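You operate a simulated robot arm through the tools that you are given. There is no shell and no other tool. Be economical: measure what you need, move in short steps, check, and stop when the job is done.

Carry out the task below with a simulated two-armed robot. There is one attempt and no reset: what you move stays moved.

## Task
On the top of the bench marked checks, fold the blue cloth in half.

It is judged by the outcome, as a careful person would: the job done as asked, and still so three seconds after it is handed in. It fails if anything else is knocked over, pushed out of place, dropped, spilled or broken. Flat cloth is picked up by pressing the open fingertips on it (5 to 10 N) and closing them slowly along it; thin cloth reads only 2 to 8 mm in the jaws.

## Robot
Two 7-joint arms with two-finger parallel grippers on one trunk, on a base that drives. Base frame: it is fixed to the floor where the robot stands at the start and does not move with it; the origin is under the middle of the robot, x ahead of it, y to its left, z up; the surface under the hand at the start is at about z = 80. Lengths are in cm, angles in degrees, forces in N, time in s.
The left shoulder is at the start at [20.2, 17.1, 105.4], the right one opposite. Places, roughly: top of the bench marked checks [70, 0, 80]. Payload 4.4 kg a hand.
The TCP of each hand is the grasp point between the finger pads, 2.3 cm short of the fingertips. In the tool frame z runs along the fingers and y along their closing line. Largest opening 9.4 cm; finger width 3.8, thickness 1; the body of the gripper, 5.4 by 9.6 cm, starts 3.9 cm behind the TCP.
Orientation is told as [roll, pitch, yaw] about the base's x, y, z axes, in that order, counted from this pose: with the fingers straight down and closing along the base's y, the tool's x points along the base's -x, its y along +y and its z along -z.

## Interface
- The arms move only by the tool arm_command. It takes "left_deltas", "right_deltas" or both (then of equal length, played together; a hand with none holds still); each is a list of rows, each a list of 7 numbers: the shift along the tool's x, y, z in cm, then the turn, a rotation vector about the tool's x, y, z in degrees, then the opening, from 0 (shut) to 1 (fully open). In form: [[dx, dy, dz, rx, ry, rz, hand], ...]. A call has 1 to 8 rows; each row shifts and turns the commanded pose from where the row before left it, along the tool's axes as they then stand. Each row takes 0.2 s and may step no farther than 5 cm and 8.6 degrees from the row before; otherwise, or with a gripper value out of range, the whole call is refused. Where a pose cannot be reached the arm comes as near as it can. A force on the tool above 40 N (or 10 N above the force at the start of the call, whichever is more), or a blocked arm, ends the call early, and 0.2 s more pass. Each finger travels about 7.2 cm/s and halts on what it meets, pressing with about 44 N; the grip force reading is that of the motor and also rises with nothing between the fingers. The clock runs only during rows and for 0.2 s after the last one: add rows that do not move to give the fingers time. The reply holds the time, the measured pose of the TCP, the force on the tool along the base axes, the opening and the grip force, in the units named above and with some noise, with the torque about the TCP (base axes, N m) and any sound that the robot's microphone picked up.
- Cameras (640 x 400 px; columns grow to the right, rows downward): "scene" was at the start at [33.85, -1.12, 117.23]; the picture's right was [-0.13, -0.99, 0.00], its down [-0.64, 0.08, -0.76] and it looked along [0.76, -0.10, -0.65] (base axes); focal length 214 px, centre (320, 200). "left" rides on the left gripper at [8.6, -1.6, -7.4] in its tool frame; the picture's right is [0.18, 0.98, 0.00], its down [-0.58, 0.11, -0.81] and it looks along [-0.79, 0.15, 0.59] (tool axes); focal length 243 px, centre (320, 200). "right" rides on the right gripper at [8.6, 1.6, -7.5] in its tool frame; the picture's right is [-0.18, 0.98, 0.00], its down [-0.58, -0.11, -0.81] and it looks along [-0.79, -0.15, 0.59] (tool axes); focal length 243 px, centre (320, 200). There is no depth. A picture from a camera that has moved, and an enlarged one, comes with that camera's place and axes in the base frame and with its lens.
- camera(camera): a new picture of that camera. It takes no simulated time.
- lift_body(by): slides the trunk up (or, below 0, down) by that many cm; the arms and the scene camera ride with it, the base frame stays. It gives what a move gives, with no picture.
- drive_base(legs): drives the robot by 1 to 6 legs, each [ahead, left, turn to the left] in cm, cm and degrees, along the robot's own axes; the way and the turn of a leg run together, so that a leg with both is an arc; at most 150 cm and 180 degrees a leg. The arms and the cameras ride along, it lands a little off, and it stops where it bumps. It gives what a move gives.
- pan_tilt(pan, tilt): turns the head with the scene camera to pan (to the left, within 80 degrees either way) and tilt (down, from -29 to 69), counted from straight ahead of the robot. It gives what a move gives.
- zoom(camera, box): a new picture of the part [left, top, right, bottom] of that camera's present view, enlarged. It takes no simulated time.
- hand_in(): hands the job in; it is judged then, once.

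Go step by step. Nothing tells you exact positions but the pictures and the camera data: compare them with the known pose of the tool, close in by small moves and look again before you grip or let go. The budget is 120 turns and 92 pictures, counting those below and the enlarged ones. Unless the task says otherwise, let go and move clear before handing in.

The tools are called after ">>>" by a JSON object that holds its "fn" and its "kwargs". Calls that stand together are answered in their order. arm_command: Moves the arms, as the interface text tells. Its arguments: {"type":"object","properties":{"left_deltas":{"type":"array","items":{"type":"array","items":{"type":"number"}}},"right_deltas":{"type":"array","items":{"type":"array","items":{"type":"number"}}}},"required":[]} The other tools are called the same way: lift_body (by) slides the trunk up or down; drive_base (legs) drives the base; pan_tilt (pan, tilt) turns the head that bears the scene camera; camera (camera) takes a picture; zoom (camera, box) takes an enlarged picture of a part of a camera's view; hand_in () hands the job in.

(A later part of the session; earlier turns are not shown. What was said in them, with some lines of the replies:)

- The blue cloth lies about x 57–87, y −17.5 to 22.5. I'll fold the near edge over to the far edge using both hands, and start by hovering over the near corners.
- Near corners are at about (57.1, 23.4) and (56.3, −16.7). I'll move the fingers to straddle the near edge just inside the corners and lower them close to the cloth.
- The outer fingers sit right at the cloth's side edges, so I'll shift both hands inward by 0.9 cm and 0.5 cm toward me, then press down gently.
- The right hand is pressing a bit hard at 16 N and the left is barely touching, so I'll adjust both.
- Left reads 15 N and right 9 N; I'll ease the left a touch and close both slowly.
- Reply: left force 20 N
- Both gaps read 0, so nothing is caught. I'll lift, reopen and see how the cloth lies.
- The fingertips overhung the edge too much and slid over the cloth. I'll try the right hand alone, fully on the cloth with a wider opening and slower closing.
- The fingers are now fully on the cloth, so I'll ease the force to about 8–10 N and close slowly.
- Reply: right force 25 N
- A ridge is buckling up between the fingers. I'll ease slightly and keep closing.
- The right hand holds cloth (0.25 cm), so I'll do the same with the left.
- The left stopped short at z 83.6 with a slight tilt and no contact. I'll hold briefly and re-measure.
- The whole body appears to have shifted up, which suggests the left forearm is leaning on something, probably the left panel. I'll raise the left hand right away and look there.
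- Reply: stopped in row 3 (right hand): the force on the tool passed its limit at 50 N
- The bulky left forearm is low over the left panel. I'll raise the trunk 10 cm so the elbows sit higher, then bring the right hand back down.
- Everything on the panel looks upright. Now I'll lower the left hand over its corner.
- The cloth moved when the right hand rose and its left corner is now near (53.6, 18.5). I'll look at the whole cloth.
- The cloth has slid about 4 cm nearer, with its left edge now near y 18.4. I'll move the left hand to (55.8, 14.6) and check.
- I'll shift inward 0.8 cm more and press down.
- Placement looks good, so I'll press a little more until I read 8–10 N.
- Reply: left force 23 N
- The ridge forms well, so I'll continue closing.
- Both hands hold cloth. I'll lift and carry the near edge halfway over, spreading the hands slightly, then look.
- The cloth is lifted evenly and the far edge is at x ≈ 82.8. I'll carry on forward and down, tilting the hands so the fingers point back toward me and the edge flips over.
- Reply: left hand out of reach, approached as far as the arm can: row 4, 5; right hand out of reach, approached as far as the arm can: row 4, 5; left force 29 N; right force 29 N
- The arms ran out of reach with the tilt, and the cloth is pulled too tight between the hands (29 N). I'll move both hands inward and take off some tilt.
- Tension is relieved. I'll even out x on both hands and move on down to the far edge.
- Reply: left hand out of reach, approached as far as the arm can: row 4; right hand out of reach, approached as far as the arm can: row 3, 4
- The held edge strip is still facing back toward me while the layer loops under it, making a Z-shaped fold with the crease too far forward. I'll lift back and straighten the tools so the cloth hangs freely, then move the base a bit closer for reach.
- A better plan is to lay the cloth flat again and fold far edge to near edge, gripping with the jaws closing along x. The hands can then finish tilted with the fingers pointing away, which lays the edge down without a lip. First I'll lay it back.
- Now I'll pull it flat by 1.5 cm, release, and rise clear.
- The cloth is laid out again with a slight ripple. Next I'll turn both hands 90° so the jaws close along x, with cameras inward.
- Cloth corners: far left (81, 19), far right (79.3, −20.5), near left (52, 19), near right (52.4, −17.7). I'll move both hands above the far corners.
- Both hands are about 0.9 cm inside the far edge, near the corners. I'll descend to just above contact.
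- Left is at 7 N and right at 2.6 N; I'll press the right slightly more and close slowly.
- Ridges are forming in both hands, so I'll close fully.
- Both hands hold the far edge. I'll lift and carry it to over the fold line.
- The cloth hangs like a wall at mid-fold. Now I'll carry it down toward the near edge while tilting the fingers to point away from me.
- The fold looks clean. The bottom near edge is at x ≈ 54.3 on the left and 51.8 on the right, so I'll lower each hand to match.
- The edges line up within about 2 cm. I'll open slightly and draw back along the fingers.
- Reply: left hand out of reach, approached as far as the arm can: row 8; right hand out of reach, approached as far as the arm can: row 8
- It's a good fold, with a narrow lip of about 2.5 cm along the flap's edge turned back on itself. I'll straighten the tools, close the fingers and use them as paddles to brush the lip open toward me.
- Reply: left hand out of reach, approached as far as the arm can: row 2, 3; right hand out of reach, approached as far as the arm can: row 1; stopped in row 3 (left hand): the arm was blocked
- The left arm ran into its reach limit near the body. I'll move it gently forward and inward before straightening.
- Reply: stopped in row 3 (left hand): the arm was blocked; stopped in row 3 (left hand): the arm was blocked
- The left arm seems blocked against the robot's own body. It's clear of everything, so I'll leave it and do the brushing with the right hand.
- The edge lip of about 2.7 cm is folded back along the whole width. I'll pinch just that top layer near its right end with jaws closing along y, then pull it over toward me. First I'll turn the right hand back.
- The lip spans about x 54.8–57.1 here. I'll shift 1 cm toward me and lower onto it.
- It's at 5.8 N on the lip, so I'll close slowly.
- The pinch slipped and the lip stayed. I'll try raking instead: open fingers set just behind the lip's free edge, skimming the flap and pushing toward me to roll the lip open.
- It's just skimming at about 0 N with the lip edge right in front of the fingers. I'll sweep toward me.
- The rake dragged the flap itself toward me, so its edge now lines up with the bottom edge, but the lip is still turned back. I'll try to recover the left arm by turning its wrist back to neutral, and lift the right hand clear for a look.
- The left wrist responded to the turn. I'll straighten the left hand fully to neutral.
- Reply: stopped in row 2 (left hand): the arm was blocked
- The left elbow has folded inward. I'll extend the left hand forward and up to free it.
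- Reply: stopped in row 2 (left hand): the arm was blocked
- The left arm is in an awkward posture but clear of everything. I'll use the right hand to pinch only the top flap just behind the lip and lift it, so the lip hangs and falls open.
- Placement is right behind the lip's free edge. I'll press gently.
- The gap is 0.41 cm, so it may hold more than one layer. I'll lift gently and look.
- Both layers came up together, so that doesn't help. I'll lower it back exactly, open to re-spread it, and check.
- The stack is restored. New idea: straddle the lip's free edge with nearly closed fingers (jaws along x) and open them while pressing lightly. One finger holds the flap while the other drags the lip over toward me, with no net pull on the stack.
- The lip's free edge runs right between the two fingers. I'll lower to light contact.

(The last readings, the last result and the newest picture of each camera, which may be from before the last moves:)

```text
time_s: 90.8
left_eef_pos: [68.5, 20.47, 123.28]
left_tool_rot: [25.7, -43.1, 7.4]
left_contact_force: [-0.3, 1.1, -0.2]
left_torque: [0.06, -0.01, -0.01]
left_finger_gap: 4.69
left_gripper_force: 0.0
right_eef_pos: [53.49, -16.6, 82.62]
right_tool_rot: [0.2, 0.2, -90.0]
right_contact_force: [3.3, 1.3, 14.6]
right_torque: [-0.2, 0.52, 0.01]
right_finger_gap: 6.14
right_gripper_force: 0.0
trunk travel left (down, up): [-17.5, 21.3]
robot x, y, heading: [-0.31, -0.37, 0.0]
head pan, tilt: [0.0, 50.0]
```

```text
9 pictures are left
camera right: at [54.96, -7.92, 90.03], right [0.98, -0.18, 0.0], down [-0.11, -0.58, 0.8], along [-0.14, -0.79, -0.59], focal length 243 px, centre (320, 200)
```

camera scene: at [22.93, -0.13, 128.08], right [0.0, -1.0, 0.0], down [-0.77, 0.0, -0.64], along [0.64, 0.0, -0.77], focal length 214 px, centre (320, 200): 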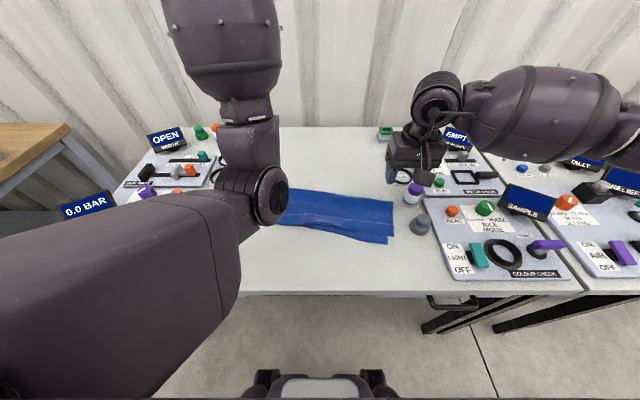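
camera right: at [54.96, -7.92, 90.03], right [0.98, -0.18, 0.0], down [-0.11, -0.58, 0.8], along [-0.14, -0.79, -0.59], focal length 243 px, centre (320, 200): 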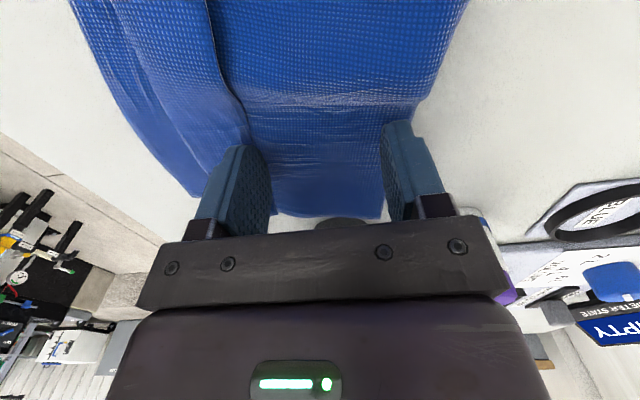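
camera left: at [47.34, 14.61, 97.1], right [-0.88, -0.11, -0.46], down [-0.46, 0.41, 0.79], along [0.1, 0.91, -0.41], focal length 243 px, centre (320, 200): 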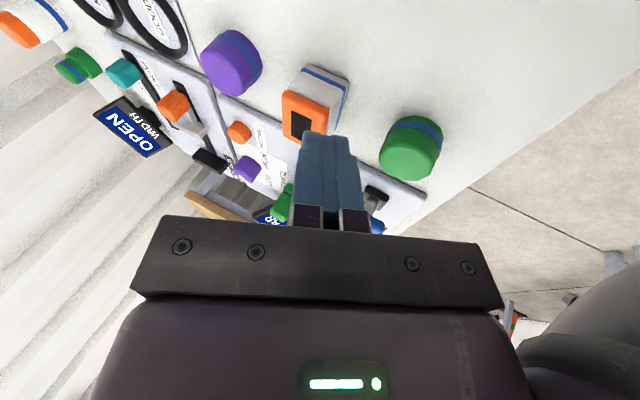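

The drag mostly shifted the whole stack and only shortened the lip slightly, so more poking could spoil a fold that is sound. I'll lift clear and inspect.

>>> {"fn": "arm_command", "kwargs": {"right_deltas": [[0, 0, -2, 0, 0, 0, 0.67], [0, 0, -4, 0, 0, 0, 0.67], [0, 0, -4, 0, 0, 0, 0.67], [-3, 2, -3, 0, 0, 0, 0.67], [-4, 2, 0, 0, 0, 0, 0.67], [-4, 2, 0, 0, 0, 0, 0.67], [0, 0, 0, 0, 0, 0, 0.67]]}}

>>> {"fn": "zoom", "kwargs": {"camera": "scene", "box": [225, 150, 415, 269]}}

```text
time_s: 92.3
left_eef_pos: [68.51, 20.45, 123.0]
left_tool_rot: [25.8, -43.2, 7.4]
left_contact_force: [-0.5, -0.1, 0.5]
left_torque: [0.02, 0.02, -0.01]
left_finger_gap: 4.69
left_gripper_force: 0.1
right_eef_pos: [59.21, -27.64, 95.39]
right_tool_rot: [0.1, 0.1, -90.0]
right_contact_force: [0.3, 0.6, -0.6]
right_torque: [0.0, 0.0, 0.01]
right_finger_gap: 6.29
right_gripper_force: 0.0
trunk travel left (down, up): [-17.5, 21.3]
robot x, y, heading: [0.32, 0.2, -0.3]
head pan, tilt: [0.0, 50.0]
```

```text
3.36 times, centred on (320, 210) of scene
camera zoom: at [23.05, -0.04, 128.04], right [0.0, -1.0, 0.0], down [-0.77, 0.0, -0.64], along [0.64, 0.0, -0.77], focal length 721 px, centre (320, 168)
```

zoom: 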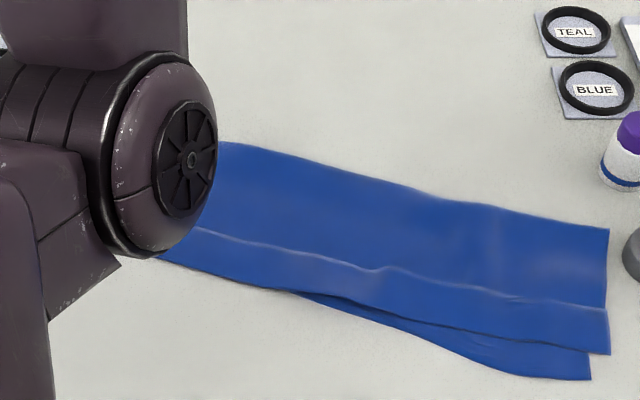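

The cloth is flat and folded, but on the right end the flap is about 2 cm short of the bottom edge and still has its lip. One balanced fix is to close the jaws with one finger on the exposed bottom strip and the other behind the lip, drawing the flap over the bottom with no net pull. I'll back the base up 5 cm for comfortable reach.

>>> {"fn": "drive_base", "kwargs": {"legs": [[-5, 0, 0]]}}

>>> {"fn": "arm_command", "kwargs": {"right_deltas": [[3.3, -2, 0, -1.5, 0, 0, 0.5], [3.3, -2, 2, 0, 0, 0, 0.5], [3.2, -2, 3, 0, 0, 0, 0.5], [0, 0, 4, 0, 0, 0, 0.5], [0, 0, 1, 0, 0, 0, 0.5], [0, 0, 0, 0, 0, 0, 0.5]]}}

>>> {"fn": "camera", "kwargs": {"camera": "right"}}

```text
time_s: 93.3
left_eef_pos: [63.51, 20.43, 123.13]
left_tool_rot: [25.8, -43.2, 7.5]
left_contact_force: [-0.3, -0.1, 0.4]
left_torque: [-0.02, -0.04, 0.04]
left_finger_gap: 4.71
left_gripper_force: 0.1
right_eef_pos: [53.94, -27.61, 95.59]
right_tool_rot: [0.2, 0.1, -89.8]
right_contact_force: [0.5, -0.4, 1.3]
right_torque: [0.0, -0.04, 0.02]
right_finger_gap: 6.32
right_gripper_force: 0.1
trunk travel left (down, up): [-17.5, 21.3]
robot x, y, heading: [-4.73, 0.09, -0.2]
head pan, tilt: [0.0, 50.0]
```

```text
time_s: 94.7
left_eef_pos: [63.61, 20.46, 123.21]
left_tool_rot: [25.9, -43.1, 7.4]
left_contact_force: [0.0, -0.7, 0.2]
left_torque: [0.01, -0.03, 0.01]
left_finger_gap: 4.7
left_gripper_force: 0.0
right_eef_pos: [48.32, -17.61, 85.47]
right_tool_rot: [1.7, 0.1, -89.7]
right_contact_force: [-0.3, 0.1, 0.0]
right_torque: [-0.04, 0.02, 0.03]
right_finger_gap: 4.69
right_gripper_force: 0.0
trunk travel left (down, up): [-17.5, 21.3]
robot x, y, heading: [-5.04, -0.09, -0.0]
head pan, tilt: [0.0, 50.0]
```

```text
7 pictures are left
camera right: at [49.76, -9.08, 92.94], right [0.98, -0.18, 0.03], down [-0.13, -0.58, 0.8], along [-0.13, -0.79, -0.6], focal length 243 px, centre (320, 200)
```

right: 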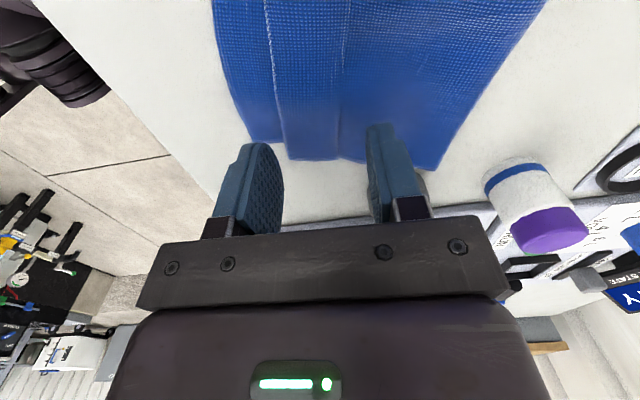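

Positions match. I'll fine-align (0.6 cm toward me, 1 cm inward) and lower to light contact.

>>> {"fn": "arm_command", "kwargs": {"right_deltas": [[1.0, -0.6, 1.2, 0, 0, 0, 0.5], [0, 0, 1.0, 0, 0, 0, 0.5], [0, 0, 0.4, 0, 0, 0, 0.5], [0, 0, 0.15, 0, 0, 0, 0.5], [0, 0, 0, 0, 0, 0, 0.5]]}}

```text
time_s: 95.9
left_eef_pos: [63.59, 20.59, 123.14]
left_tool_rot: [25.9, -43.0, 7.3]
left_contact_force: [-0.2, -0.1, -0.7]
left_torque: [0.02, 0.01, 0.02]
left_finger_gap: 4.7
left_gripper_force: 0.1
right_eef_pos: [47.98, -16.76, 82.57]
right_tool_rot: [1.7, 0.2, -89.9]
right_contact_force: [0.4, -0.4, 1.6]
right_torque: [-0.01, -0.03, 0.0]
right_finger_gap: 4.73
right_gripper_force: 0.0
trunk travel left (down, up): [-17.5, 21.3]
robot x, y, heading: [-5.36, 0.12, 0.0]
head pan, tilt: [0.0, 50.0]
```

>>> {"fn": "arm_command", "kwargs": {"right_deltas": [[0, 0, 0.12, 0, 0, 0, 0.5], [0, 0, 0, 0, 0, 0, 0.46], [0, 0, 0, 0, 0, 0, 0.42], [0, 0, 0, 0, 0, 0, 0.38], [0, 0, 0, 0, 0, 0, 0.34], [0, 0, 0, 0, 0, 0, 0.3], [0, 0, 0, 0, 0, 0, 0.26], [0, 0, 0, 0, 0, 0, 0.26]]}}

>>> {"fn": "camera", "kwargs": {"camera": "right"}}

```text
time_s: 97.7
left_eef_pos: [63.54, 20.49, 123.0]
left_tool_rot: [25.8, -43.1, 7.4]
left_contact_force: [0.7, -0.2, 0.3]
left_torque: [0.02, -0.01, 0.02]
left_finger_gap: 4.69
left_gripper_force: 0.1
right_eef_pos: [47.89, -16.92, 82.54]
right_tool_rot: [1.7, 0.1, -89.9]
right_contact_force: [0.7, -0.2, 10.1]
right_torque: [-0.09, 0.11, -0.06]
right_finger_gap: 2.34
right_gripper_force: 0.2
trunk travel left (down, up): [-17.5, 21.3]
robot x, y, heading: [-5.04, 0.08, 0.2]
head pan, tilt: [0.0, 50.0]
```

```text
6 pictures are left
camera right: at [49.16, -8.21, 89.98], right [0.98, -0.18, 0.03], down [-0.13, -0.58, 0.8], along [-0.13, -0.79, -0.6], focal length 243 px, centre (320, 200)
```

right: 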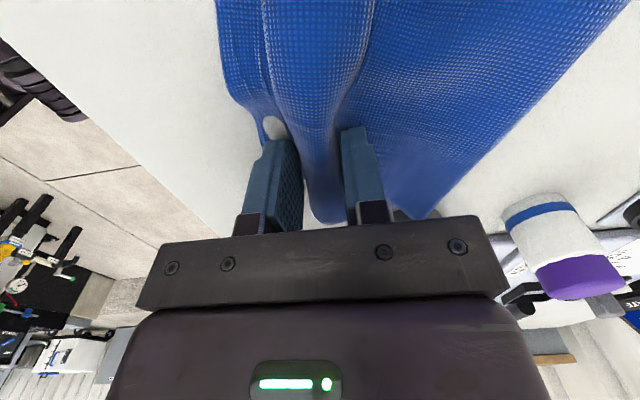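

The hem arched up between the fingers rather than sliding. I'll lift straight off, let it relax, and look.

>>> {"fn": "arm_command", "kwargs": {"right_deltas": [[0, 0, -1, 0, 0, 0, 0.26], [0, 0, -2, 0, 0, 0, 0.35], [0, 0, -4, 0, 0, 0, 0.35], [0, 0, -4, 0, 0, 0, 0.35], [-4, 0, -1, 0, 0, 0, 0.35], [-4, 1, 0, 0, 0, 0, 0.35], [-4, 1, 0, 0, 0, 0, 0.35]]}}

>>> {"fn": "zoom", "kwargs": {"camera": "scene", "box": [225, 140, 435, 271]}}

```text
time_s: 99.3
left_eef_pos: [63.43, 20.37, 123.17]
left_tool_rot: [25.8, -43.1, 7.4]
left_contact_force: [-0.2, -0.1, -0.6]
left_torque: [-0.03, -0.01, -0.01]
left_finger_gap: 4.69
left_gripper_force: 0.0
right_eef_pos: [49.51, -29.09, 94.44]
right_tool_rot: [1.6, 0.2, -89.8]
right_contact_force: [-0.1, -0.1, -0.4]
right_torque: [0.01, 0.03, 0.01]
right_finger_gap: 3.26
right_gripper_force: 0.1
trunk travel left (down, up): [-17.5, 21.3]
robot x, y, heading: [-4.93, -0.12, 0.3]
head pan, tilt: [0.0, 50.0]
```

```text
3.05 times, centred on (330, 206) of scene
camera zoom: at [18.04, -0.12, 128.05], right [0.0, -1.0, 0.0], down [-0.77, 0.0, -0.64], along [0.64, 0.0, -0.77], focal length 654 px, centre (290, 183)
```

zoom: 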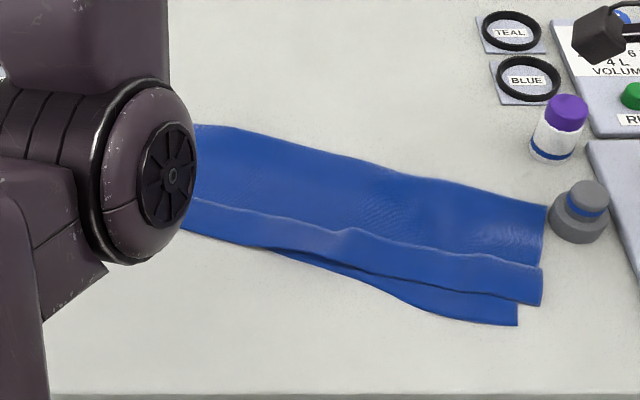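

The cloth lies flat and folded in half, its edges agreeing to within a few centimetres, and the items around it appear to be where they started. Both hands are open and clear, so I'm handing it in.

>>> {"fn": "hand_in", "kwargs": {}}

```text
The job is handed in.
```

I folded the blue cloth in half on the bench and handed it in, but the fold isn't perfectly neat. About 3.5 cm of the top layer's edge is turned back on itself along the near side. I tried several times to flatten it and couldn't.

- **Alignment:** at the left end the folded edges meet. At the right end the top layer stops about 2 cm short of the bottom one. My attempts to fix the edge also left the cloth turned at a slight angle on the bench.
- **Other items:** nothing around the cloth looked moved or knocked over. Early on, the left forearm seemed to lean briefly on something, probably the leak-tester panel. Everything there looked upright when I checked.
- **Robot:** both hands are open and off the cloth. The left arm ended up in an awkward posture above its left end, and I backed the base up 5 cm.
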